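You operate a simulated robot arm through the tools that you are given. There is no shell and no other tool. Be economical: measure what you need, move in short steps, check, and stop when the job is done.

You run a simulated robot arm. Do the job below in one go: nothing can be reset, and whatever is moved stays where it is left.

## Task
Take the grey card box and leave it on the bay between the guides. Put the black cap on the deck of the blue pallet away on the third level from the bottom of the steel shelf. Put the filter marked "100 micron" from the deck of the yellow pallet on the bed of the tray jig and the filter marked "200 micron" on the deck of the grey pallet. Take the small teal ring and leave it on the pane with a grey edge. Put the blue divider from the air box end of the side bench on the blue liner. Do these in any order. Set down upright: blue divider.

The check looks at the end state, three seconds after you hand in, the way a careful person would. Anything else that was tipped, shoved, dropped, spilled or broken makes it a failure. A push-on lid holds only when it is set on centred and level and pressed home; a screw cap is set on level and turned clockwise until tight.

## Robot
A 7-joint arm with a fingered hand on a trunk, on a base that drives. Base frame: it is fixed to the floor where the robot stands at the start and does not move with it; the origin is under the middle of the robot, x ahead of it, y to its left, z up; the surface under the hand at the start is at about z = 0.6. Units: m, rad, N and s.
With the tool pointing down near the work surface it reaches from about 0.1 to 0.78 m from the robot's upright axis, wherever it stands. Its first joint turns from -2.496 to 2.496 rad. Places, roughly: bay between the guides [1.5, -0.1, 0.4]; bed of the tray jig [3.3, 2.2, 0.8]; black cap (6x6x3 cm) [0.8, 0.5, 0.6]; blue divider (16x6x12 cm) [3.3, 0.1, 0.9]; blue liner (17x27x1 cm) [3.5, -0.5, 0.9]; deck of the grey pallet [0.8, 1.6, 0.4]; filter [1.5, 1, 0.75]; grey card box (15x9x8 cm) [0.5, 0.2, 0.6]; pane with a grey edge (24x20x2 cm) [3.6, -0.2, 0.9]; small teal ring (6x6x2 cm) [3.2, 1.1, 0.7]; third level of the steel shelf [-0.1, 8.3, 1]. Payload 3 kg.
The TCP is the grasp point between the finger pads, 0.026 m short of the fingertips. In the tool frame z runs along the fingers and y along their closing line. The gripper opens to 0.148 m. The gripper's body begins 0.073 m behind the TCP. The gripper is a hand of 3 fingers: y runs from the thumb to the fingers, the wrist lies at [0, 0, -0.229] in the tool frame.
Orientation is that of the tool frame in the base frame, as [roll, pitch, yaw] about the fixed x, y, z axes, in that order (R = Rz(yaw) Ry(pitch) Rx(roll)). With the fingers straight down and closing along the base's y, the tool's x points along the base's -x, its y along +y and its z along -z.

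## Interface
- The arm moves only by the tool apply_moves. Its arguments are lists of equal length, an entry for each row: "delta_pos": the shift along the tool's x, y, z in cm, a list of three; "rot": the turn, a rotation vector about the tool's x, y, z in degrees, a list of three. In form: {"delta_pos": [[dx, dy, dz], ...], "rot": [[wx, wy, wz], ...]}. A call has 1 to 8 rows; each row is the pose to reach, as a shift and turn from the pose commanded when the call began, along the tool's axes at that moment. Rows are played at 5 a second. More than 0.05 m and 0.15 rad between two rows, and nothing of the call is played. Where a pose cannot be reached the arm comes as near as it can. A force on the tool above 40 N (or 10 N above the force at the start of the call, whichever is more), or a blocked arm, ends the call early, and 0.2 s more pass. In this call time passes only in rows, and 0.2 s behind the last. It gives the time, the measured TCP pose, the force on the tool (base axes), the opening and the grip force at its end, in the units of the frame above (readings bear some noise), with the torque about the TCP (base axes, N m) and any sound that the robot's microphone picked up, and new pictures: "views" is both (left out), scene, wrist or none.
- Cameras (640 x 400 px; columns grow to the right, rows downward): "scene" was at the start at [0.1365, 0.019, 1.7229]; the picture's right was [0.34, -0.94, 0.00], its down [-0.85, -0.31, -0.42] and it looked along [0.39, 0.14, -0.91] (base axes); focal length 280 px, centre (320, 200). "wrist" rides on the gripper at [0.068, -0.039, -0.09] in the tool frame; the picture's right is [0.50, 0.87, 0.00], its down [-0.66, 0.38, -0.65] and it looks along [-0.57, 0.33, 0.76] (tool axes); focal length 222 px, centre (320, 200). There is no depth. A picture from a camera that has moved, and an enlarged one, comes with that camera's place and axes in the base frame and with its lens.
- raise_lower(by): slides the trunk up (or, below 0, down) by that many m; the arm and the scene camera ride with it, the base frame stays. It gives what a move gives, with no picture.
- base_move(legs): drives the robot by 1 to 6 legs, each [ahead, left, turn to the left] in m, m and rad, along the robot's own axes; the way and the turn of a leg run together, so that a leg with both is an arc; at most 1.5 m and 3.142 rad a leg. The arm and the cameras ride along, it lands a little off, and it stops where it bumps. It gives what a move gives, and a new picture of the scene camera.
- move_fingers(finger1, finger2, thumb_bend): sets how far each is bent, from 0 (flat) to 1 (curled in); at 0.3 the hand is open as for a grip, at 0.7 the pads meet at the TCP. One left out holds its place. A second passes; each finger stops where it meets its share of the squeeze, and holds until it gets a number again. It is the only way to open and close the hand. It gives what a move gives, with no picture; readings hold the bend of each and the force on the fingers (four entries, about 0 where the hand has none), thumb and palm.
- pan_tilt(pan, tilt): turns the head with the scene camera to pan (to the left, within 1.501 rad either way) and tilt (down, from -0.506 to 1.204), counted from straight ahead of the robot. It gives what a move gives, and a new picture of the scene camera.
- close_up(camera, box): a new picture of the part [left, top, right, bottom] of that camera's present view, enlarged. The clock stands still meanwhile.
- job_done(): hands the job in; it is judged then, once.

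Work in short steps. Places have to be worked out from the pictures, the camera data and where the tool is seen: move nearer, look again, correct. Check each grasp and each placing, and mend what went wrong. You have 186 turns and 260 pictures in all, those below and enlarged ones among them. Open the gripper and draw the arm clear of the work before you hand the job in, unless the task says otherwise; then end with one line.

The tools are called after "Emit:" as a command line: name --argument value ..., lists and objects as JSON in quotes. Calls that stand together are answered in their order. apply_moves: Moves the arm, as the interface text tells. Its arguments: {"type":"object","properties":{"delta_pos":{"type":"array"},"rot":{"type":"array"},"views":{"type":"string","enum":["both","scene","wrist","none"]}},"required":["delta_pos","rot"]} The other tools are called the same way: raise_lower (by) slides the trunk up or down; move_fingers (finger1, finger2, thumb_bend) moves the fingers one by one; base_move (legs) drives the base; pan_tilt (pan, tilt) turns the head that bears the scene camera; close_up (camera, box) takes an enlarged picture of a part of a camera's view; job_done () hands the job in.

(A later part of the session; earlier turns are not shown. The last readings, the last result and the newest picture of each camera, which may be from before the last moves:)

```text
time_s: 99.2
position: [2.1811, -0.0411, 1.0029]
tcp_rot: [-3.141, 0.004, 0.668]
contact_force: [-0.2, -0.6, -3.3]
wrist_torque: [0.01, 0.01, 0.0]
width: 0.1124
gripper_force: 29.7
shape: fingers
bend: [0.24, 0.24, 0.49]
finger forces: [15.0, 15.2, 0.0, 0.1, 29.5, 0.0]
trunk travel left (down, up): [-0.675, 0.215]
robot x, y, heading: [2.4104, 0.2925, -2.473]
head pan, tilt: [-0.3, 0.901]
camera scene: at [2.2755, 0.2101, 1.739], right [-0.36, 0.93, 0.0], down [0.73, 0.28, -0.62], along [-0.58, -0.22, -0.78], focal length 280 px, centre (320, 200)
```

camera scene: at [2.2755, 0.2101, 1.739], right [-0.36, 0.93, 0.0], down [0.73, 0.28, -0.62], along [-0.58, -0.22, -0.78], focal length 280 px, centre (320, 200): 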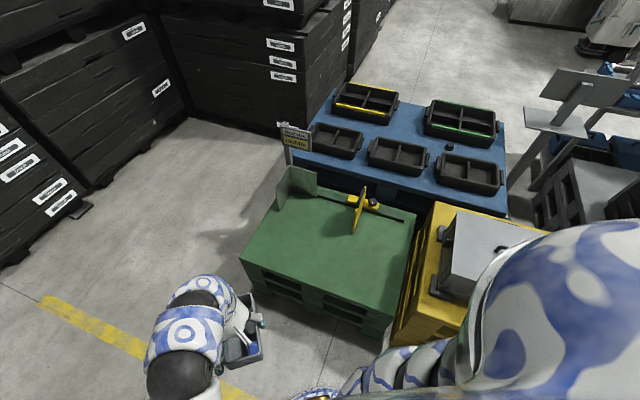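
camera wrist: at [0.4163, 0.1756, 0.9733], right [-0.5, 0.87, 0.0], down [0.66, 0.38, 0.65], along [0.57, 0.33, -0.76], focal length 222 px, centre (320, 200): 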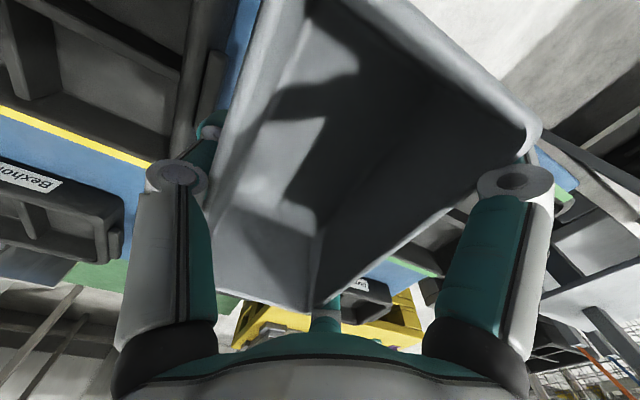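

Close up on the bay and its guides.

Emit:
close_up --camera "scene" --box '[220, 100, 460, 250]'

```text
2.67 times, centred on (340, 175) of scene
camera zoom: at [2.2755, 0.2101, 1.739], right [-0.36, 0.93, 0.0], down [0.73, 0.28, -0.62], along [-0.58, -0.22, -0.78], focal length 748 px, centre (267, 267)
```

zoom: 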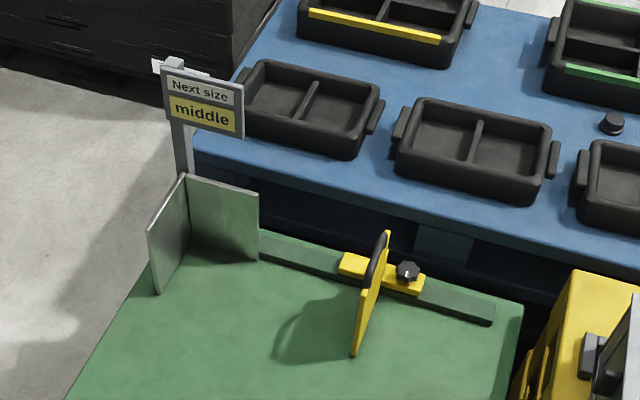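

Bay between the side plate (y≈-0.37) and yellow guide (y≈+0.09), with back plate x≈1.25. Drive to face it at about (2.15,-0.14), heading π.

Emit:
base_move --legs '[[0, 0, -0.668], [0, 0.43, 0], [0.26, 0, 0]]'

Emit:
pan_tilt --pan 0.2 --tilt 1.1

```text
time_s: 105.1
position: [1.7661, -0.2479, 1.0033]
tcp_rot: [-3.141, 0.002, -0.009]
contact_force: [-0.6, 0.8, -1.5]
wrist_torque: [-0.02, -0.01, 0.02]
width: 0.1126
gripper_force: 29.6
shape: fingers
bend: [0.24, 0.24, 0.49]
finger forces: [15.1, 15.2, 0.1, 0.0, 29.5, 0.0]
trunk travel left (down, up): [-0.675, 0.215]
robot x, y, heading: [2.1543, -0.1363, 3.138]
head pan, tilt: [-0.3, 0.901]
camera scene: at [1.9967, -0.1109, 1.7389], right [0.3, 0.95, 0.0], down [0.75, -0.24, -0.62], along [-0.59, 0.19, -0.78], focal length 280 px, centre (320, 200)
```

scene: 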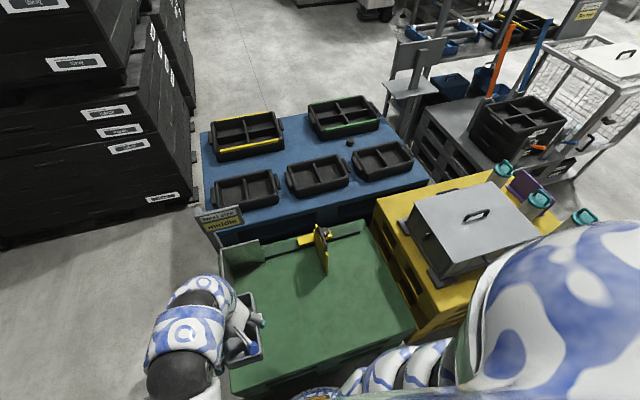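

```text
time_s: 106.0
position: [1.7664, -0.248, 1.0034]
tcp_rot: [-3.14, 0.005, -0.009]
contact_force: [0.0, -0.7, -2.5]
wrist_torque: [-0.01, 0.0, -0.02]
width: 0.1126
gripper_force: 30.0
shape: fingers
bend: [0.24, 0.24, 0.49]
finger forces: [15.1, 15.2, 0.0, 0.0, 29.4, 0.1]
trunk travel left (down, up): [-0.675, 0.215]
robot x, y, heading: [2.1484, -0.1333, 3.13]
head pan, tilt: [0.201, 1.1]
camera scene: at [2.0077, -0.1459, 1.7252], right [-0.19, 0.98, 0.0], down [0.87, 0.17, -0.45], along [-0.45, -0.09, -0.89], focal length 280 px, centre (320, 200)
```

scene: 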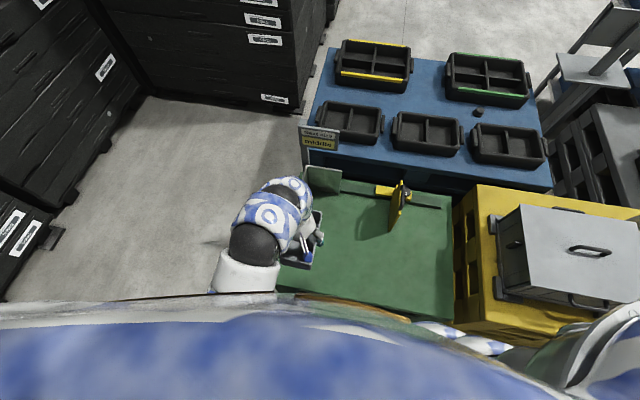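

Lower the trunk 0.3 m and extend the arm over the bay at safe height.

Emit:
raise_lower --by -0.3

Emit:
apply_moves --delta_pos '[[-4.3, -1.4, 0], [-8.6, -2.8, 0], [-12.9, -4.2, 0], [-17.2, -5.6, 0], [-21.5, -7, 0], [-25.8, -8.4, 0], [-30, -9.8, 0], [-33.6, -10.8, 0]]' --rot '[[0, 0, 0], [0, 0, 0], [0, 0, 0], [0, 0, 0], [0, 0, 0], [0, 0, 0], [0, 0, 0], [0, 0, 0]]' --views "both"

```text
time_s: 109.0
position: [1.7663, -0.2478, 0.7028]
tcp_rot: [-3.141, 0.005, -0.009]
contact_force: [-0.5, -0.1, -2.8]
wrist_torque: [0.02, -0.03, -0.03]
width: 0.1126
gripper_force: 29.4
shape: fingers
bend: [0.24, 0.24, 0.49]
finger forces: [14.9, 15.1, 0.1, 0.0, 29.5, 0.1]
trunk travel left (down, up): [-0.375, 0.515]
robot x, y, heading: [2.1512, -0.1287, 3.134]
head pan, tilt: [0.201, 1.1]
```

```text
time_s: 110.8
position: [1.4394, -0.1272, 0.679]
tcp_rot: [-3.141, 0.018, -0.009]
contact_force: [-0.7, 0.3, -2.7]
wrist_torque: [0.0, -0.02, 0.04]
width: 0.112
gripper_force: 29.8
shape: fingers
bend: [0.24, 0.24, 0.49]
finger forces: [14.9, 14.9, 0.1, 0.0, 29.1, 0.0]
out of reach, approached as far as the arm can: row 2, 3, 4, 5, 6, 7, 8
trunk travel left (down, up): [-0.375, 0.515]
robot x, y, heading: [2.1438, -0.1285, 3.131]
head pan, tilt: [0.201, 1.1]
camera scene: at [2.0075, -0.1458, 1.4252], right [-0.19, 0.98, 0.0], down [0.87, 0.17, -0.45], along [-0.45, -0.09, -0.89], focal length 280 px, centre (320, 200)
camera wrist: at [1.5089, -0.0903, 0.7674], right [0.49, -0.87, -0.01], down [-0.65, -0.37, 0.67], along [-0.58, -0.32, -0.75], focal length 222 px, centre (320, 200)
```

scene: 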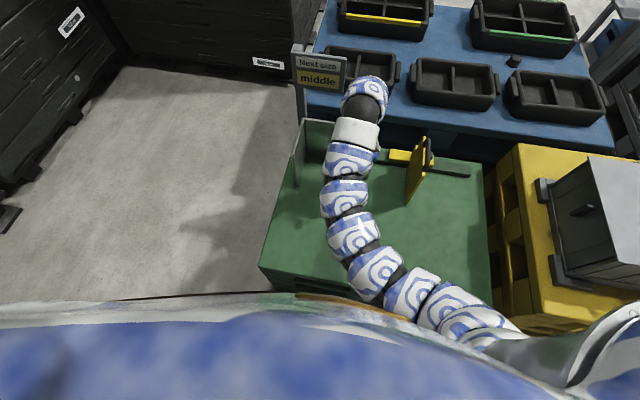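
wrist: 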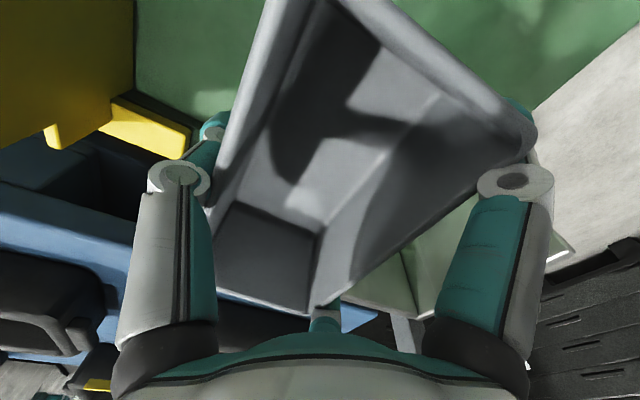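

At the reach limit; pull back 2.5 cm to level, then lower with the trunk.

Emit:
apply_moves --delta_pos '[[2.5, 0, 0], [3, 0, 0]]' --rot '[[0, 0, 0], [0, 0, 0]]' --views "none"

Emit:
raise_lower --by -0.17

Emit:
close_up --camera "wrist" --box '[0, 0, 640, 400]'

Emit:
close_up --camera "scene" --box '[220, 40, 540, 240]'

```text
time_s: 111.4
position: [1.4563, -0.1272, 0.6719]
tcp_rot: [-3.142, 0.01, -0.008]
contact_force: [-0.1, -1.0, -2.6]
wrist_torque: [-0.02, 0.01, -0.03]
width: 0.1125
gripper_force: 29.6
shape: fingers
bend: [0.24, 0.24, 0.49]
finger forces: [14.8, 14.9, 0.1, 0.0, 29.1, 0.0]
out of reach, approached as far as the arm can: row 1, 2
trunk travel left (down, up): [-0.375, 0.515]
robot x, y, heading: [2.1513, -0.1302, 3.133]
head pan, tilt: [0.201, 1.1]
```

```text
time_s: 113.3
position: [1.4573, -0.1277, 0.5003]
tcp_rot: [-3.141, 0.012, -0.008]
contact_force: [0.1, -0.3, -1.7]
wrist_torque: [-0.01, 0.02, -0.01]
width: 0.1123
gripper_force: 30.1
shape: fingers
bend: [0.24, 0.24, 0.49]
finger forces: [14.8, 14.8, 0.0, 0.0, 29.1, 0.0]
trunk travel left (down, up): [-0.205, 0.685]
robot x, y, heading: [2.1488, -0.136, 3.135]
head pan, tilt: [0.201, 1.1]
```

```text
1.00 times, centred on (320, 200) of wrist (not enlarged: the box is as wide or as high as the picture)
camera zoom: at [1.5254, -0.0909, 0.5913], right [0.49, -0.87, -0.01], down [-0.65, -0.37, 0.66], along [-0.58, -0.32, -0.75], focal length 222 px, centre (320, 200)
```

zoom: 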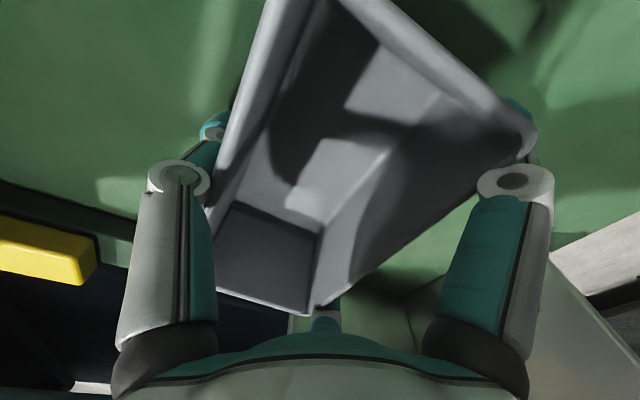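

```text
2.00 times, centred on (380, 140) of scene
camera zoom: at [2.0076, -0.1459, 1.2552], right [-0.19, 0.98, 0.0], down [0.87, 0.17, -0.45], along [-0.45, -0.09, -0.89], focal length 561 px, centre (200, 320)
```

zoom: 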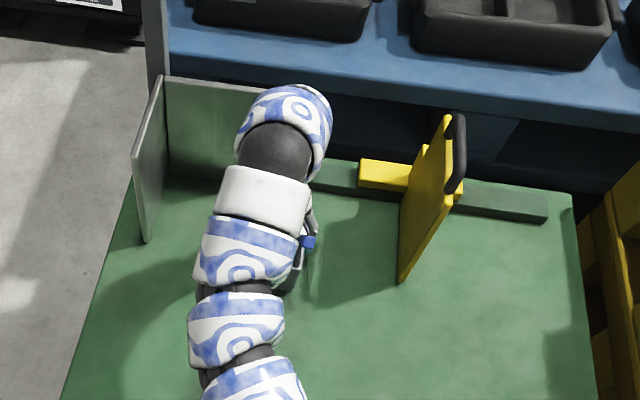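

The arm reaches farther when low relative to the trunk. Raise the trunk 0.3 m and then extend down and forward with the arm.

Emit:
raise_lower --by 0.3

Emit:
apply_moves --delta_pos '[[0, 0, 4], [0, 0, 8], [0, 0, 12], [0, 0, 16], [0, 0, 20], [0, 0, 24], [0, 0, 28], [-3, 0, 30]]' --rot '[[0, 0, 0], [0, 0, 0], [0, 0, 0], [0, 0, 0], [0, 0, 0], [0, 0, 0], [0, 0, 0], [0, 0, 0]]' --views "none"

Emit:
apply_moves --delta_pos '[[-3, 0, 0], [-6, 0, 0]]' --rot '[[0, 0, 0], [0, 0, 0]]' --views "both"

```text
time_s: 116.3
position: [1.455, -0.1286, 0.8022]
tcp_rot: [-3.139, 0.009, -0.008]
contact_force: [0.4, 0.8, -1.5]
wrist_torque: [0.0, 0.01, 0.01]
width: 0.112
gripper_force: 29.5
shape: fingers
bend: [0.24, 0.24, 0.49]
finger forces: [14.7, 14.9, 0.0, 0.0, 29.1, 0.0]
trunk travel left (down, up): [-0.505, 0.385]
robot x, y, heading: [2.1487, -0.1322, 3.134]
head pan, tilt: [0.201, 1.1]
```

```text
time_s: 118.1
position: [1.4211, -0.1301, 0.502]
tcp_rot: [-3.141, 0.012, -0.008]
contact_force: [0.1, 0.3, -2.3]
wrist_torque: [0.03, 0.01, -0.02]
width: 0.1124
gripper_force: 28.8
shape: fingers
bend: [0.24, 0.24, 0.49]
finger forces: [14.6, 14.4, 0.1, 0.1, 28.4, 0.0]
trunk travel left (down, up): [-0.505, 0.385]
robot x, y, heading: [2.1505, -0.1345, 3.133]
head pan, tilt: [0.201, 1.1]
```

```text
time_s: 118.7
position: [1.3735, -0.1343, 0.497]
tcp_rot: [3.117, 0.042, -0.025]
contact_force: [33.1, 7.3, 17.0]
wrist_torque: [0.41, 1.25, 1.21]
width: 0.1141
gripper_force: 48.6
shape: fingers
bend: [0.23, 0.42, 0.49]
finger forces: [13.3, 53.2, 0.0, 0.0, 31.5, 0.0]
trunk travel left (down, up): [-0.505, 0.385]
robot x, y, heading: [2.1512, -0.1334, 3.133]
head pan, tilt: [0.201, 1.1]
stopped in row 2: the force on the tool passed its limit at 78 N (the readings are from after the stop); the commanded pose is now the measured one
camera scene: at [2.0112, -0.1455, 1.5559], right [-0.19, 0.98, 0.0], down [0.87, 0.17, -0.46], along [-0.45, -0.09, -0.89], focal length 280 px, centre (320, 200)
camera wrist: at [1.4457, -0.0959, 0.5832], right [0.48, -0.88, 0.0], down [-0.64, -0.35, 0.69], along [-0.6, -0.33, -0.72], focal length 222 px, centre (320, 200)
```

scene: 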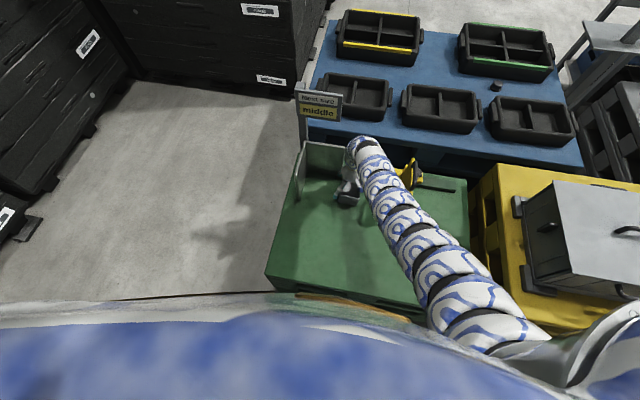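
wrist: 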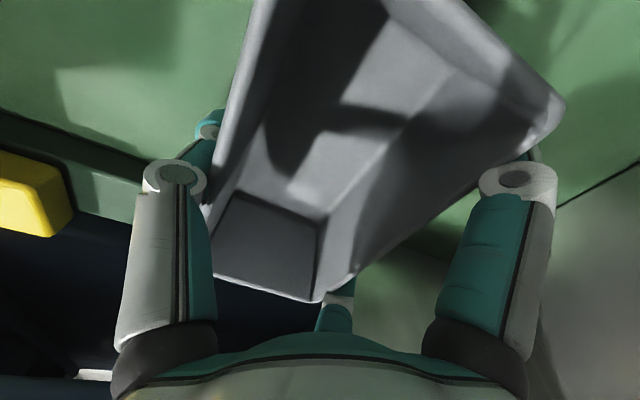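

The far finger touched the back plate. Pull back 3 cm and check.

Emit:
apply_moves --delta_pos '[[1.5, 0, 0], [3.2, 0, 0]]' --rot '[[0, 0, 0], [0, 0, 0]]' --views "both"

Emit:
close_up --camera "scene" --box '[260, 80, 500, 230]'

```text
time_s: 119.3
position: [1.3997, -0.1368, 0.4974]
tcp_rot: [3.116, 0.049, -0.027]
contact_force: [-2.8, 0.0, 11.0]
wrist_torque: [0.55, -0.44, 0.11]
width: 0.1145
gripper_force: 29.6
shape: fingers
bend: [0.24, 0.31, 0.49]
finger forces: [19.2, 11.9, 0.1, 0.0, 28.4, 0.0]
trunk travel left (down, up): [-0.505, 0.385]
robot x, y, heading: [2.1493, -0.1324, 3.133]
head pan, tilt: [0.201, 1.1]
camera scene: at [2.0084, -0.1459, 1.5553], right [-0.19, 0.98, 0.0], down [0.87, 0.17, -0.45], along [-0.45, -0.09, -0.89], focal length 280 px, centre (320, 200)
camera wrist: at [1.4744, -0.0977, 0.5829], right [0.48, -0.88, 0.0], down [-0.63, -0.34, 0.69], along [-0.61, -0.33, -0.72], focal length 222 px, centre (320, 200)
```

scene: 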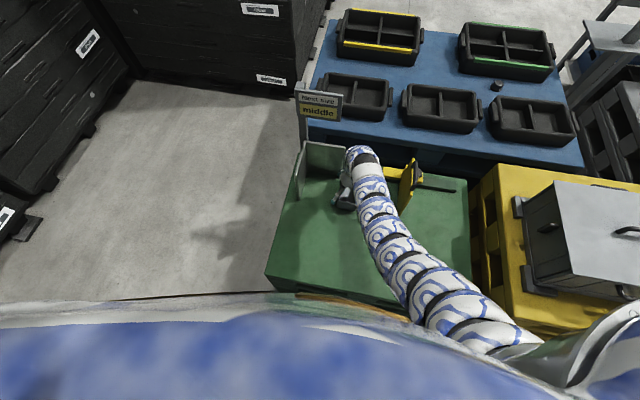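
wrist: 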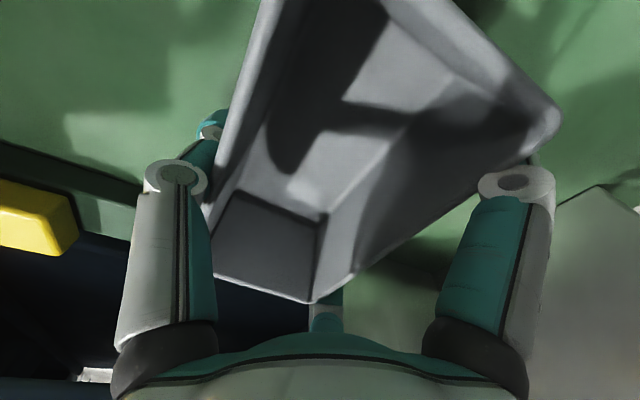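

```text
2.67 times, centred on (380, 155) of scene
camera zoom: at [2.0084, -0.1459, 1.5553], right [-0.19, 0.98, 0.0], down [0.87, 0.17, -0.45], along [-0.45, -0.09, -0.89], focal length 748 px, centre (160, 320)
```

zoom: 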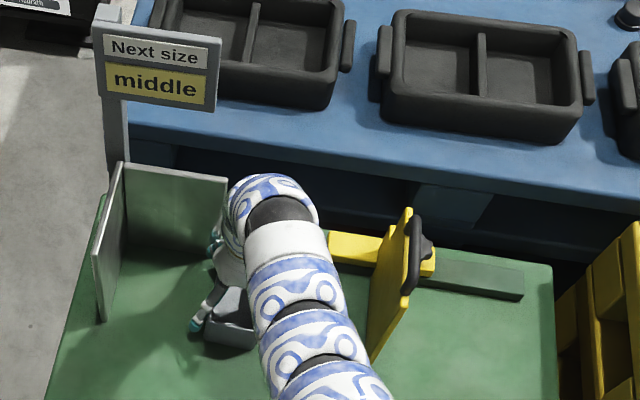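

Force suggests the box bottom already touches the deck with the tool tilted slightly. Raise 2 cm and level the tool.

Emit:
apply_moves --delta_pos '[[0, 0, -1.5], [0, 0, -2.5], [0, 0, -2.5]]' --rot '[[0, 0, 0], [1.0, 1.8, 1.0], [1.47, 2.8, 1.5]]' --views "wrist"

```text
time_s: 120.1
position: [1.4037, -0.1358, 0.5187]
tcp_rot: [3.141, -0.007, -0.051]
contact_force: [0.2, -0.2, -1.6]
wrist_torque: [-0.02, 0.01, -0.02]
width: 0.1142
gripper_force: 30.5
shape: fingers
bend: [0.24, 0.3, 0.49]
finger forces: [18.9, 11.9, 0.0, 0.1, 30.2, 0.0]
trunk travel left (down, up): [-0.505, 0.385]
robot x, y, heading: [2.1524, -0.1333, 3.132]
head pan, tilt: [0.201, 1.1]
camera wrist: at [1.4737, -0.1016, 0.6096], right [0.46, -0.89, 0.0], down [-0.68, -0.34, 0.65], along [-0.58, -0.3, -0.76], focal length 222 px, centre (320, 200)
```

wrist: 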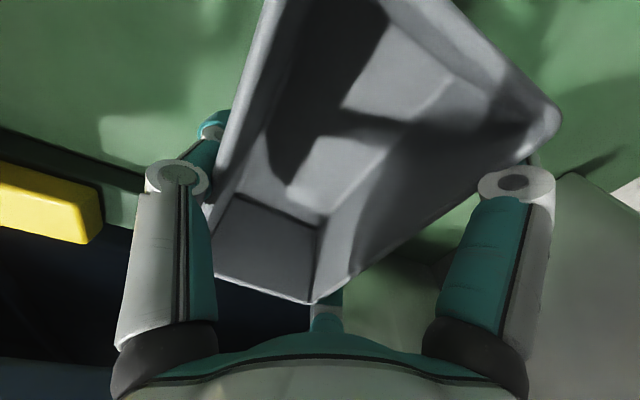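

Level again. Lower gently.

Emit:
apply_moves --delta_pos '[[0, 0, 1.2], [0, 0, 2.0], [0, 0, 2.4]]' --rot '[[0, 0, 0], [0, 0, 0], [0, 0, 0]]' --views "none"

```text
time_s: 120.9
position: [1.4008, -0.137, 0.4967]
tcp_rot: [3.14, -0.002, -0.053]
contact_force: [2.0, -0.2, 10.0]
wrist_torque: [0.64, 0.63, -0.09]
width: 0.1144
gripper_force: 30.7
shape: fingers
bend: [0.24, 0.29, 0.49]
finger forces: [18.9, 12.6, 0.0, 0.1, 29.8, 0.0]
trunk travel left (down, up): [-0.505, 0.385]
robot x, y, heading: [2.1517, -0.1318, 3.135]
head pan, tilt: [0.201, 1.1]
```

Contact with the deck. Press slightly, then release.

Emit:
apply_moves --delta_pos '[[0, 0, 0.3]]' --rot '[[0, 0, 0]]' --views "none"

Emit:
move_fingers --thumb_bend 0.1 --finger1 0.18 --finger2 0.18

Emit:
close_up --camera "wrist" --box '[0, 0, 640, 400]'

```text
time_s: 121.3
position: [1.3998, -0.1347, 0.4946]
tcp_rot: [3.14, 0.001, -0.052]
contact_force: [2.4, -2.6, 20.6]
wrist_torque: [1.03, 0.83, 0.0]
width: 0.1144
gripper_force: 32.0
shape: fingers
bend: [0.24, 0.26, 0.5]
finger forces: [19.4, 14.2, 0.0, 0.1, 29.5, 0.1]
trunk travel left (down, up): [-0.505, 0.385]
robot x, y, heading: [2.1482, -0.132, 3.133]
head pan, tilt: [0.201, 1.1]
```

```text
time_s: 122.3
position: [1.4023, -0.1338, 0.4914]
tcp_rot: [3.141, -0.004, -0.052]
contact_force: [7.3, -2.7, -2.0]
wrist_torque: [0.04, -0.23, 0.44]
width: 0.1581
gripper_force: 3.2
shape: fingers
bend: [0.18, 0.26, 0.1]
finger forces: [0.0, 6.8, 0.0, 0.0, 0.0, 0.1]
trunk travel left (down, up): [-0.505, 0.385]
robot x, y, heading: [2.1507, -0.134, 3.136]
head pan, tilt: [0.201, 1.1]
```

```text
1.00 times, centred on (320, 200) of wrist (not enlarged: the box is as wide or as high as the picture)
camera zoom: at [1.4721, -0.0997, 0.583], right [0.45, -0.89, 0.0], down [-0.68, -0.34, 0.65], along [-0.58, -0.3, -0.76], focal length 222 px, centre (320, 200)
```

zoom: 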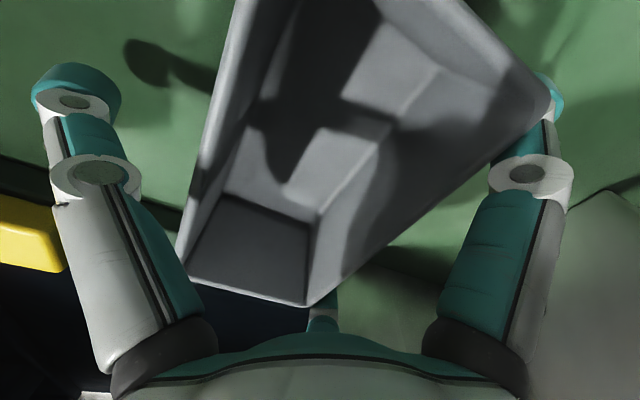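

Finger 2 meets the back plate when opening; bend it back to 0.3 and lift straight up.

Emit:
move_fingers --finger2 0.32

Emit:
apply_moves --delta_pos '[[0, 0, -2], [0, 0, -5], [0, 0, -9], [0, 0, -14], [0, 0, -19], [0, 0, -24]]' --rot '[[0, 0, 0], [0, 0, 0], [0, 0, 0], [0, 0, 0], [0, 0, 0], [0, 0, 0]]' --views "both"

```text
time_s: 123.3
position: [1.402, -0.1339, 0.4913]
tcp_rot: [3.141, -0.004, -0.052]
contact_force: [-0.2, -0.2, 0.1]
wrist_torque: [0.0, 0.04, -0.01]
width: 0.1582
gripper_force: 0.0
shape: fingers
bend: [0.18, 0.32, 0.1]
finger forces: [0.0, 0.1, 0.0, 0.0, 0.1, 0.1]
trunk travel left (down, up): [-0.505, 0.385]
robot x, y, heading: [2.1503, -0.13, 3.137]
head pan, tilt: [0.201, 1.1]
```

```text
time_s: 124.7
position: [1.4034, -0.1306, 0.7272]
tcp_rot: [-3.134, -0.004, -0.05]
contact_force: [1.2, -6.6, 2.1]
wrist_torque: [0.66, 0.14, 0.01]
width: 0.1585
gripper_force: 0.0
shape: fingers
bend: [0.18, 0.32, 0.1]
finger forces: [0.0, 0.0, 0.0, 0.1, 0.1, 0.0]
trunk travel left (down, up): [-0.505, 0.385]
robot x, y, heading: [2.15, -0.135, 3.134]
head pan, tilt: [0.201, 1.1]
camera scene: at [2.0081, -0.1457, 1.5553], right [-0.19, 0.98, 0.0], down [0.87, 0.17, -0.45], along [-0.45, -0.09, -0.89], focal length 280 px, centre (320, 200)
camera wrist: at [1.4728, -0.0967, 0.8182], right [0.45, -0.89, 0.0], down [-0.68, -0.35, 0.65], along [-0.58, -0.29, -0.76], focal length 222 px, centre (320, 200)
```

scene: 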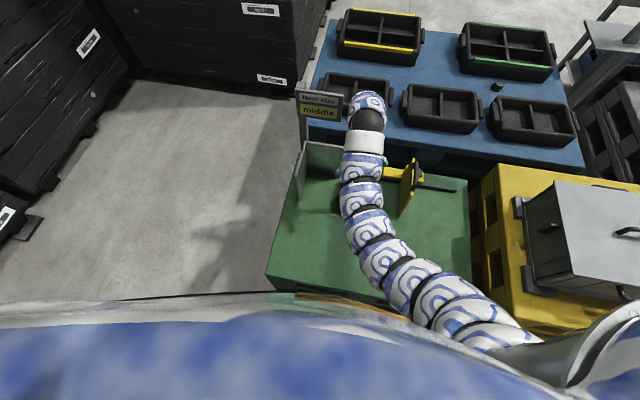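
wrist: 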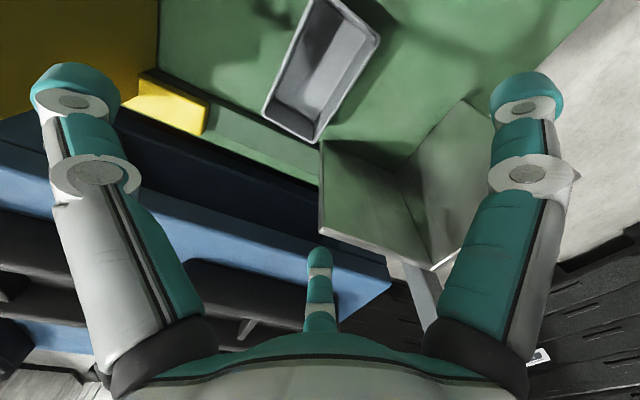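

Box sits between the guides. A small side force shows light contact, so I draw back (+x) and up.

Emit:
apply_moves --delta_pos '[[2, 0, 0], [5, 0, -2], [9, 0, -5], [13, 0, -8], [17, 0, -10], [21, 0, -10]]' --rot '[[0, 0, 0], [0, 0, 0], [0, 0, 0], [0, 0, 0], [0, 0, 0], [0, 0, 0]]' --views "wrist"

Emit:
close_up --camera "scene" --box '[260, 80, 500, 230]'

```text
time_s: 126.1
position: [1.5829, -0.0743, 0.8246]
tcp_rot: [-3.095, 0.018, -0.02]
contact_force: [4.6, 1.9, 1.8]
wrist_torque: [-0.32, 0.56, -0.04]
width: 0.1582
gripper_force: 0.0
shape: fingers
bend: [0.18, 0.32, 0.1]
finger forces: [0.0, 0.0, 0.1, 0.0, 0.0, 0.0]
out of reach, approached as far as the arm can: row 4, 5, 6
trunk travel left (down, up): [-0.505, 0.385]
robot x, y, heading: [2.1509, -0.1337, 3.141]
head pan, tilt: [0.201, 1.1]
camera wrist: at [1.6535, -0.0426, 0.9158], right [0.48, -0.88, -0.05], down [-0.65, -0.39, 0.65], along [-0.59, -0.28, -0.76], focal length 222 px, centre (320, 200)
```

wrist: 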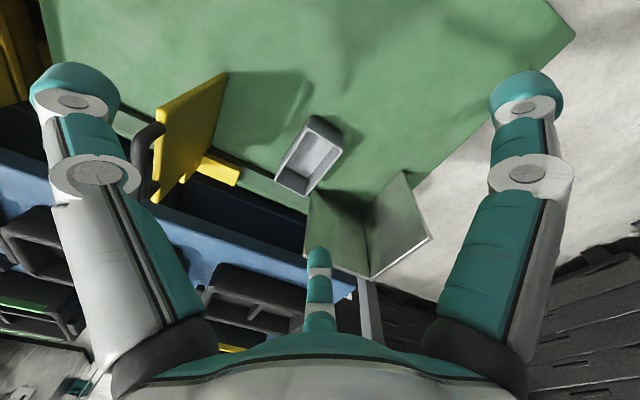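

```text
2.67 times, centred on (380, 155) of scene
camera zoom: at [2.008, -0.1454, 1.5553], right [-0.19, 0.98, 0.0], down [0.87, 0.17, -0.45], along [-0.45, -0.09, -0.89], focal length 748 px, centre (160, 320)
```

zoom: 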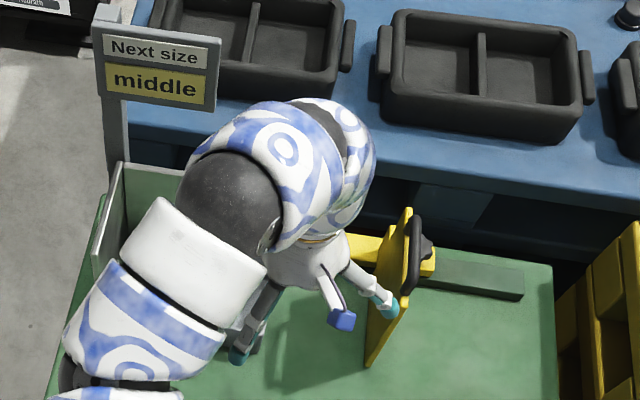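

Raise the trunk back to nominal and draw the arm in.

Emit:
raise_lower --by 0.17

Emit:
apply_moves --delta_pos '[[3, 2, 0], [6, 4, 0], [9, 6, 0], [12, 8, 0]]' --rot '[[0, 0, 0], [0, 0, 0], [0, 0, 0], [0, 0, 0]]' --views "scene"

```text
time_s: 128.1
position: [1.5903, -0.0757, 0.9946]
tcp_rot: [-3.127, 0.032, -0.051]
contact_force: [0.1, -0.1, -0.1]
wrist_torque: [0.03, 0.01, -0.01]
width: 0.1584
gripper_force: 0.0
shape: fingers
bend: [0.18, 0.32, 0.1]
finger forces: [0.1, 0.0, 0.0, 0.1, 0.0, 0.1]
trunk travel left (down, up): [-0.675, 0.215]
robot x, y, heading: [2.1512, -0.1318, 3.132]
head pan, tilt: [0.201, 1.1]
```

```text
time_s: 129.1
position: [1.6999, -0.1684, 0.9917]
tcp_rot: [-3.123, 0.027, -0.051]
contact_force: [-0.5, -0.3, 0.5]
wrist_torque: [0.03, 0.01, 0.01]
width: 0.1584
gripper_force: 0.0
shape: fingers
bend: [0.18, 0.32, 0.1]
finger forces: [0.1, 0.0, 0.0, 0.0, 0.0, 0.0]
out of reach, approached as far as the arm can: row 4
trunk travel left (down, up): [-0.675, 0.215]
robot x, y, heading: [2.1478, -0.1311, 3.134]
head pan, tilt: [0.201, 1.1]
camera scene: at [2.0085, -0.1462, 1.7252], right [-0.19, 0.98, 0.0], down [0.87, 0.17, -0.45], along [-0.45, -0.09, -0.89], focal length 280 px, centre (320, 200)
```

scene: 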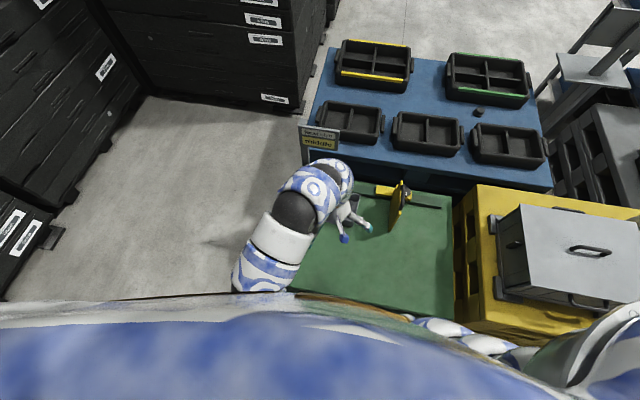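

Bay done. Back up and turn around to face the side bench.

Emit:
base_move --legs '[[-0.25, 0, 0], [0, 0, 1.57], [0, 0, 1.57]]'

Emit:
pan_tilt --pan 0.0 --tilt 0.75

Emit:
pan_tilt --pan 0.9 --tilt 0.75

```text
time_s: 138.5
position: [2.8519, -0.0953, 0.9911]
tcp_rot: [-3.124, 0.028, 3.096]
contact_force: [-0.3, -0.3, 0.6]
wrist_torque: [0.04, 0.0, 0.01]
width: 0.1581
gripper_force: 0.2
shape: fingers
bend: [0.18, 0.32, 0.1]
finger forces: [0.1, 0.1, 0.0, 0.0, 0.0, 0.0]
trunk travel left (down, up): [-0.675, 0.215]
robot x, y, heading: [2.4022, -0.1328, -0.003]
head pan, tilt: [0.201, 1.1]
camera scene: at [2.5431, -0.1244, 1.7252], right [0.2, -0.98, 0.0], down [-0.87, -0.18, -0.45], along [0.45, 0.09, -0.89], focal length 280 px, centre (320, 200)
```

scene: 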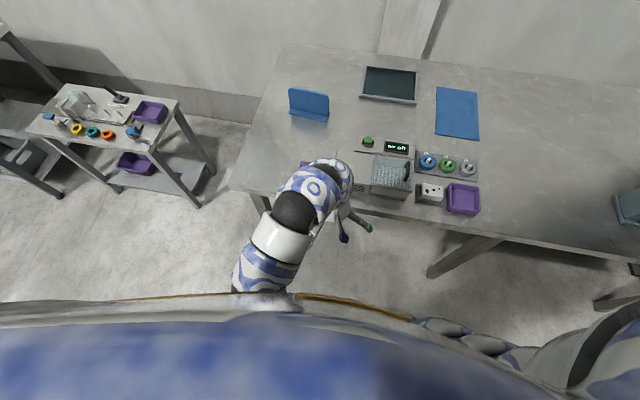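

```text
time_s: 139.4
position: [2.8527, -0.0963, 0.9923]
tcp_rot: [-3.124, 0.028, 3.098]
contact_force: [-0.4, 0.0, -0.4]
wrist_torque: [0.01, -0.01, -0.01]
width: 0.1583
gripper_force: 0.1
shape: fingers
bend: [0.18, 0.32, 0.1]
finger forces: [0.1, 0.0, 0.2, 0.0, 0.0, 0.1]
trunk travel left (down, up): [-0.675, 0.215]
robot x, y, heading: [2.4035, -0.1377, -0.003]
head pan, tilt: [0.0, 0.75]
camera scene: at [2.5641, -0.1371, 1.7509], right [0.0, -1.0, 0.0], down [-0.68, 0.0, -0.73], along [0.73, 0.0, -0.68], focal length 280 px, centre (320, 200)
```

scene: 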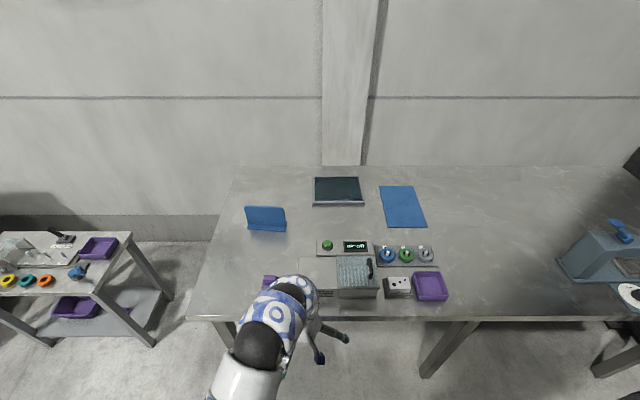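

```text
time_s: 140.6
position: [2.8525, -0.0956, 0.9917]
tcp_rot: [-3.124, 0.028, 3.096]
contact_force: [0.9, -0.6, 0.1]
wrist_torque: [0.0, 0.01, 0.01]
width: 0.1581
gripper_force: 0.0
shape: fingers
bend: [0.18, 0.32, 0.1]
finger forces: [0.0, 0.0, 0.0, 0.0, 0.0, 0.1]
trunk travel left (down, up): [-0.675, 0.215]
robot x, y, heading: [2.4008, -0.1335, -0.006]
head pan, tilt: [0.901, 0.75]
camera scene: at [2.5329, -0.0721, 1.7509], right [0.78, -0.62, 0.0], down [-0.43, -0.53, -0.73], along [0.46, 0.57, -0.68], focal length 280 px, centre (320, 200)
```

scene: 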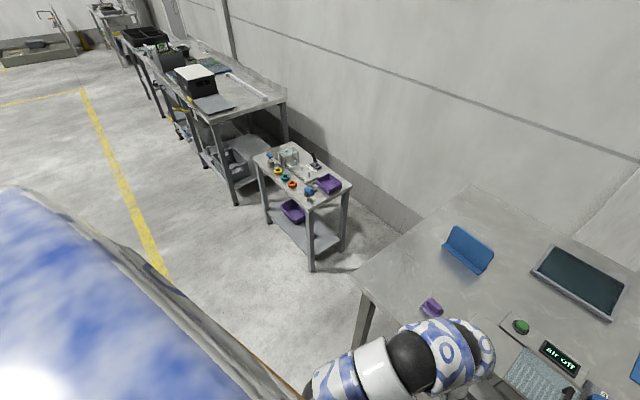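

Close up of the side bench and of the small trolley.

Emit:
close_up --camera "scene" --box '[230, 130, 370, 220]'

Emit:
pan_tilt --pan 0.0 --tilt 0.75

Emit:
close_up --camera "scene" --box '[220, 160, 480, 320]'

```text
4.44 times, centred on (300, 175) of scene
camera zoom: at [2.5329, -0.0721, 1.7509], right [0.78, -0.62, 0.0], down [-0.43, -0.53, -0.73], along [0.46, 0.57, -0.68], focal length 1246 px, centre (409, 311)
```

zoom: 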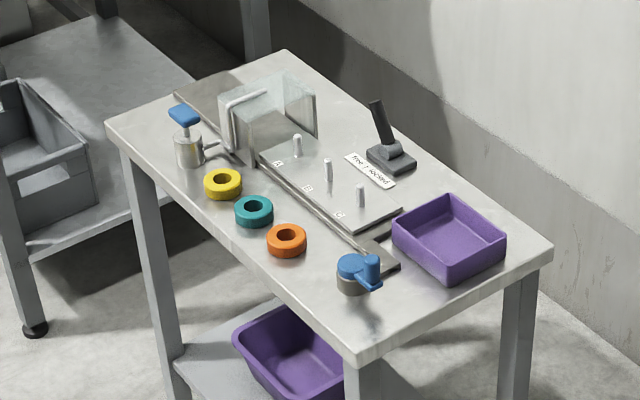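

```text
time_s: 141.8
position: [2.8532, -0.0957, 0.9911]
tcp_rot: [-3.125, 0.028, 3.096]
contact_force: [0.4, 0.6, 1.0]
wrist_torque: [0.01, 0.02, -0.01]
width: 0.1584
gripper_force: 0.0
shape: fingers
bend: [0.18, 0.32, 0.1]
finger forces: [0.1, 0.0, 0.0, 0.1, 0.0, 0.0]
trunk travel left (down, up): [-0.675, 0.215]
robot x, y, heading: [2.4016, -0.1395, -0.005]
head pan, tilt: [0.0, 0.75]
camera scene: at [2.5641, -0.137, 1.7509], right [0.0, -1.0, 0.0], down [-0.68, 0.0, -0.73], along [0.73, 0.0, -0.68], focal length 280 px, centre (320, 200)
```

scene: 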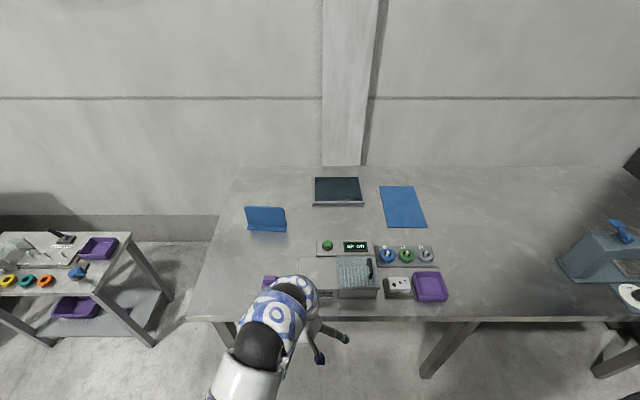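

```text
2.46 times, centred on (350, 240) of scene
camera zoom: at [2.5641, -0.137, 1.7509], right [0.0, -1.0, 0.0], down [-0.68, 0.0, -0.73], along [0.73, 0.0, -0.68], focal length 690 px, centre (246, 102)
```

zoom: 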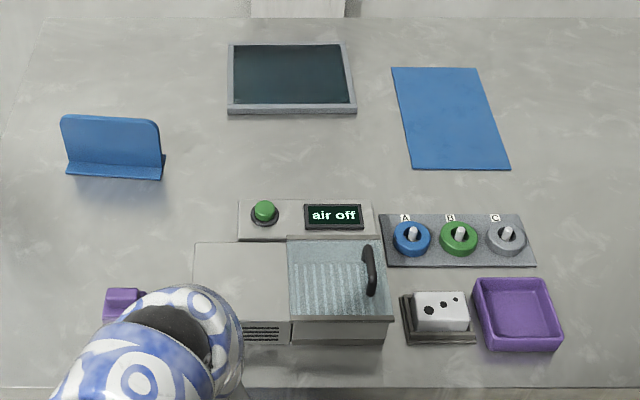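

Plan: divider plate at x≈3.35, y≈0.08. Raise the trunk fully for reach, and drive to (2.6, 0.05).

Emit:
raise_lower --by 0.21

Emit:
base_move --legs '[[0, 0.2, 0], [0.2, 0, 0]]'

Emit:
pan_tilt --pan 0.0 --tilt 1.2

```text
time_s: 144.0
position: [2.8521, -0.0968, 1.2009]
tcp_rot: [-3.124, 0.029, 3.094]
contact_force: [0.2, -0.9, 0.8]
wrist_torque: [0.0, 0.0, -0.02]
width: 0.1585
gripper_force: 0.1
shape: fingers
bend: [0.18, 0.32, 0.1]
finger forces: [0.1, 0.0, 0.0, 0.0, 0.0, 0.1]
trunk travel left (down, up): [-0.885, 0.005]
robot x, y, heading: [2.4026, -0.1343, -0.002]
head pan, tilt: [0.0, 0.75]
```

```text
time_s: 146.8
position: [3.0543, 0.1074, 1.201]
tcp_rot: [-3.125, 0.028, 3.107]
contact_force: [0.2, -0.7, -0.3]
wrist_torque: [0.06, 0.0, -0.01]
width: 0.1582
gripper_force: 0.1
shape: fingers
bend: [0.18, 0.32, 0.1]
finger forces: [0.0, 0.0, 0.0, 0.0, 0.0, 0.0]
trunk travel left (down, up): [-0.885, 0.005]
robot x, y, heading: [2.6021, 0.0657, 0.009]
head pan, tilt: [0.0, 0.75]
camera scene: at [2.7671, 0.0646, 1.9608], right [0.01, -1.0, 0.0], down [-0.68, 0.0, -0.73], along [0.73, 0.0, -0.68], focal length 280 px, centre (320, 200)
```

scene: 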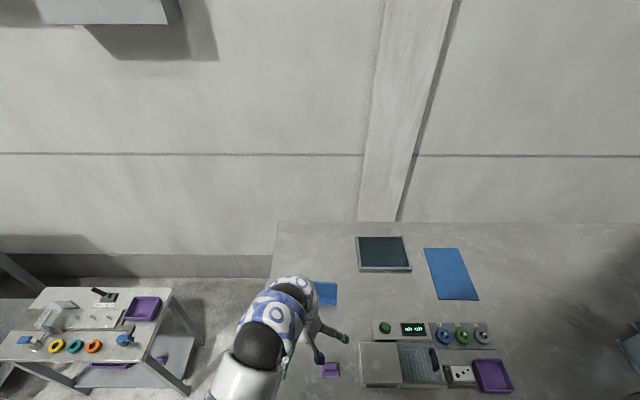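

```text
time_s: 147.7
position: [3.0526, 0.1079, 1.2013]
tcp_rot: [-3.124, 0.028, 3.105]
contact_force: [-0.2, 0.0, -0.5]
wrist_torque: [-0.02, -0.02, 0.0]
width: 0.1582
gripper_force: 0.0
shape: fingers
bend: [0.18, 0.32, 0.1]
finger forces: [0.0, 0.1, 0.1, 0.0, 0.0, 0.0]
trunk travel left (down, up): [-0.885, 0.005]
robot x, y, heading: [2.6003, 0.0659, 0.003]
head pan, tilt: [0.0, 1.201]
camera scene: at [2.7386, 0.0644, 1.9292], right [0.01, -1.0, 0.0], down [-0.93, -0.01, -0.36], along [0.36, 0.0, -0.93], focal length 280 px, centre (320, 200)
```

scene: 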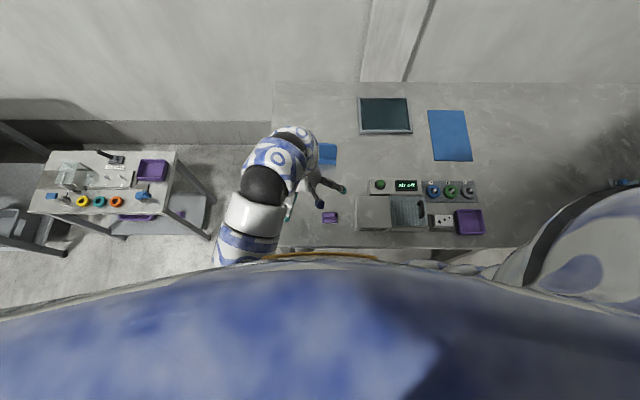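

Rotate the hand 90° (thumb nearest the robot) while moving over the divider.

Emit:
apply_moves --delta_pos '[[-3.5, 0, 0], [-7, 0, 0], [-10.5, 0, 0], [-14, 0, 0], [-17.5, -0.5, 0], [-21, -1, 0], [-23, -1.5, 0], [-25, -1.7, 0]]' --rot '[[0, 0, 8.4], [0, 0, 16.8], [0, 0, 25.2], [0, 0, 33.6], [0, 0, 42], [0, 0, 50.4], [0, 0, 58.8], [0, 0, 67]]' --views "wrist"

```text
time_s: 149.5
position: [3.3015, 0.0807, 1.1956]
tcp_rot: [3.118, 0.029, 1.934]
contact_force: [0.3, 0.0, -0.4]
wrist_torque: [0.01, -0.01, 0.0]
width: 0.1584
gripper_force: 0.0
shape: fingers
bend: [0.18, 0.32, 0.1]
finger forces: [0.0, 0.1, 0.0, 0.0, 0.0, 0.1]
out of reach, approached as far as the arm can: row 4, 5, 6, 7, 8
trunk travel left (down, up): [-0.885, 0.005]
robot x, y, heading: [2.6055, 0.0641, 0.004]
head pan, tilt: [0.0, 1.201]
camera wrist: at [3.2392, 0.1319, 1.2822], right [0.63, 0.78, 0.01], down [0.56, -0.46, 0.68], along [0.53, -0.43, -0.73], focal length 222 px, centre (320, 200)
```

wrist: 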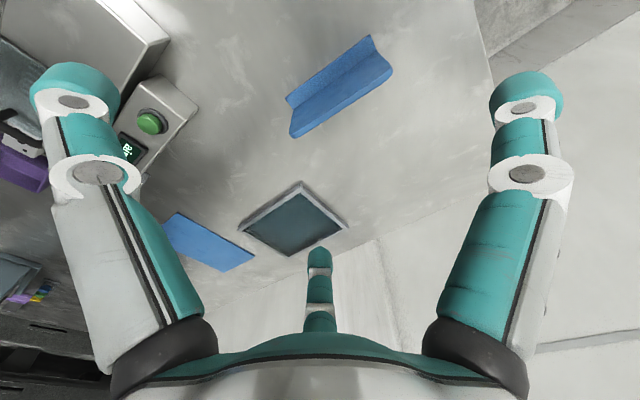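

Refined: plate top edge at x≈3.34, y≈0.08, yawed ~0.09 rad. Set fingers half closed, finish the rotation, and lower to z≈1.06.

Emit:
move_fingers --finger1 0.42 --finger2 0.42 --thumb_bend 0.42

Emit:
apply_moves --delta_pos '[[0, 0, 4], [-0.5, 1.2, 8], [-0.9, 2.4, 11], [-1.27, 3.6, 13]]' --rot '[[0.4, 0.4, 7], [0.7, 0.8, 14], [1, 1.2, 20.5], [1.35, 1.66, 26]]' --views "wrist"

```text
time_s: 150.5
position: [3.301, 0.0818, 1.1965]
tcp_rot: [3.114, 0.03, 1.936]
contact_force: [-0.4, -0.2, 0.0]
wrist_torque: [0.01, 0.0, 0.0]
width: 0.0891
gripper_force: 0.1
shape: fingers
bend: [0.42, 0.42, 0.42]
finger forces: [0.1, 0.0, 0.1, 0.1, 0.0, 0.0]
trunk travel left (down, up): [-0.885, 0.005]
robot x, y, heading: [2.6027, 0.0638, 0.011]
head pan, tilt: [0.0, 1.201]
```

```text
time_s: 151.5
position: [3.3424, 0.0801, 1.0654]
tcp_rot: [-3.141, -0.007, 1.482]
contact_force: [0.0, 0.4, -0.9]
wrist_torque: [0.01, -0.01, 0.0]
width: 0.0886
gripper_force: 0.1
shape: fingers
bend: [0.42, 0.42, 0.42]
finger forces: [0.0, 0.1, 0.0, 0.0, 0.0, 0.1]
trunk travel left (down, up): [-0.885, 0.005]
robot x, y, heading: [2.6027, 0.0708, 0.006]
head pan, tilt: [0.0, 1.201]
camera wrist: at [3.3109, 0.1504, 1.1556], right [0.91, 0.42, 0.0], down [0.32, -0.69, 0.65], along [0.27, -0.59, -0.76], focal length 222 px, centre (320, 200)
```

wrist: 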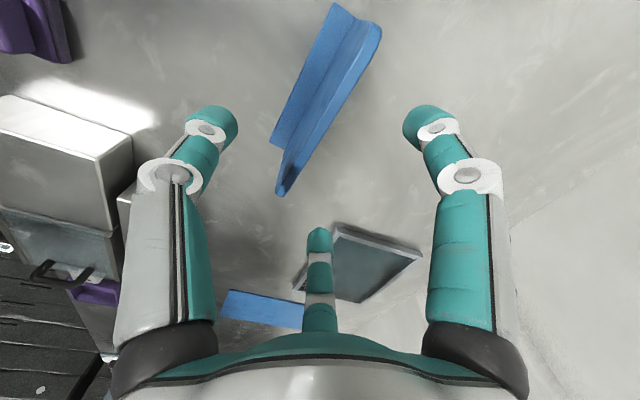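

TCP is aligned over the plate (centre ≈(3.340,0.084)). Descend 10 cm.

Emit:
apply_moves --delta_pos '[[0.2, -0.2, 3], [0.3, -0.2, 6], [0.3, -0.2, 8.5], [0.3, -0.2, 10]]' --rot '[[0, 0, 0], [0, 0, 0], [0, 0, 0], [0, 0, 0]]' --views "wrist"

```text
time_s: 152.5
position: [3.3436, 0.0851, 0.9661]
tcp_rot: [-3.139, -0.007, 1.484]
contact_force: [0.3, -0.4, -0.6]
wrist_torque: [0.0, -0.01, 0.01]
width: 0.0889
gripper_force: 0.0
shape: fingers
bend: [0.42, 0.42, 0.42]
finger forces: [0.0, 0.0, 0.0, 0.1, 0.1, 0.1]
trunk travel left (down, up): [-0.885, 0.005]
robot x, y, heading: [2.6036, 0.0652, 0.009]
head pan, tilt: [0.0, 1.201]
camera wrist: at [3.3102, 0.154, 1.0569], right [0.91, 0.42, 0.0], down [0.32, -0.69, 0.65], along [0.28, -0.59, -0.76], focal length 222 px, centre (320, 200)
```

wrist: 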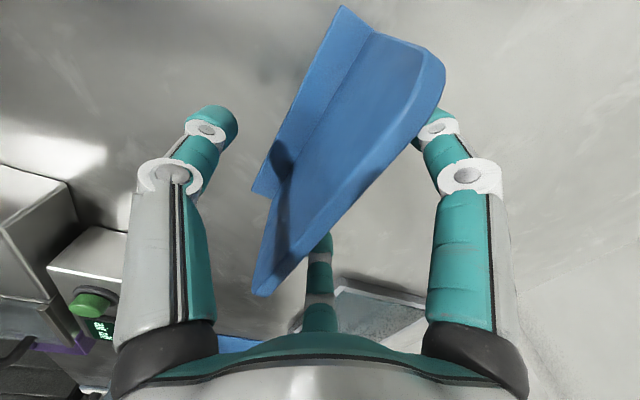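

Shift the hand 1.8 cm back so the fingers near the plate's far face, then close the thumb.

Emit:
apply_moves --delta_pos '[[0, -1.0, 0], [0, -1.8, 0]]' --rot '[[0, 0, 0], [0, 0, 0]]' --views "none"

Emit:
move_fingers --thumb_bend 0.75

Emit:
close_up --camera "wrist" --box '[0, 0, 640, 400]'

```text
time_s: 153.1
position: [3.3246, 0.085, 0.9673]
tcp_rot: [-3.14, -0.008, 1.481]
contact_force: [0.7, -0.4, 0.0]
wrist_torque: [0.05, 0.03, -0.01]
width: 0.0887
gripper_force: 0.0
shape: fingers
bend: [0.42, 0.42, 0.42]
finger forces: [0.0, 0.0, 0.0, 0.1, 0.0, 0.1]
trunk travel left (down, up): [-0.885, 0.005]
robot x, y, heading: [2.6061, 0.0627, 0.008]
head pan, tilt: [0.0, 1.201]
```

```text
time_s: 154.1
position: [3.3241, 0.0858, 0.9661]
tcp_rot: [3.14, -0.007, 1.482]
contact_force: [-0.6, -0.4, 0.4]
wrist_torque: [-0.03, -0.02, -0.01]
width: 0.0458
gripper_force: 0.0
shape: fingers
bend: [0.42, 0.42, 0.75]
finger forces: [0.0, 0.1, 0.0, 0.0, 0.0, 0.0]
trunk travel left (down, up): [-0.885, 0.005]
robot x, y, heading: [2.6064, 0.0678, 0.006]
head pan, tilt: [0.0, 1.201]
```

```text
1.00 times, centred on (320, 200) of wrist (not enlarged: the box is as wide or as high as the picture)
camera zoom: at [3.2927, 0.1546, 1.0575], right [0.91, 0.42, 0.0], down [0.32, -0.69, 0.65], along [0.28, -0.59, -0.76], focal length 222 px, centre (320, 200)
```

zoom: 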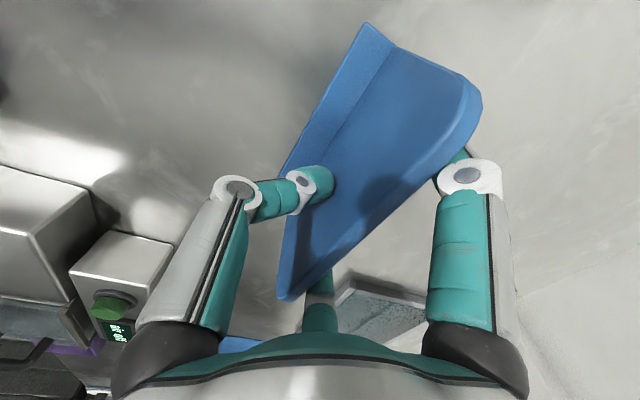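

Thumb nearly touches; bend the fingers in to meet the plate.

Emit:
move_fingers --finger1 0.6 --finger2 0.6

Emit:
close_up --camera "wrist" --box '[0, 0, 640, 400]'

```text
time_s: 155.1
position: [3.3249, 0.0842, 0.966]
tcp_rot: [-3.141, -0.007, 1.482]
contact_force: [0.9, -0.5, 3.4]
wrist_torque: [-0.02, -0.12, 0.01]
width: 0.0223
gripper_force: 5.8
shape: fingers
bend: [0.55, 0.55, 0.74]
finger forces: [3.6, 3.5, 0.1, 0.1, 5.3, 0.1]
trunk travel left (down, up): [-0.885, 0.005]
robot x, y, heading: [2.6011, 0.0663, 0.008]
head pan, tilt: [0.0, 1.201]
```

```text
1.00 times, centred on (320, 200) of wrist (not enlarged: the box is as wide or as high as the picture)
camera zoom: at [3.2927, 0.1545, 1.0576], right [0.91, 0.42, 0.0], down [0.32, -0.69, 0.65], along [0.28, -0.59, -0.76], focal length 222 px, centre (320, 200)
```

zoom: 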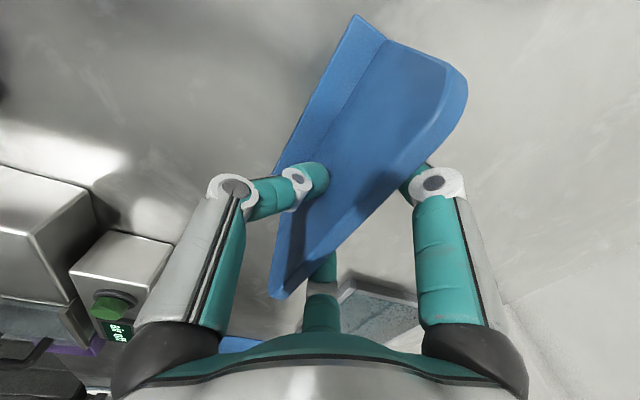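

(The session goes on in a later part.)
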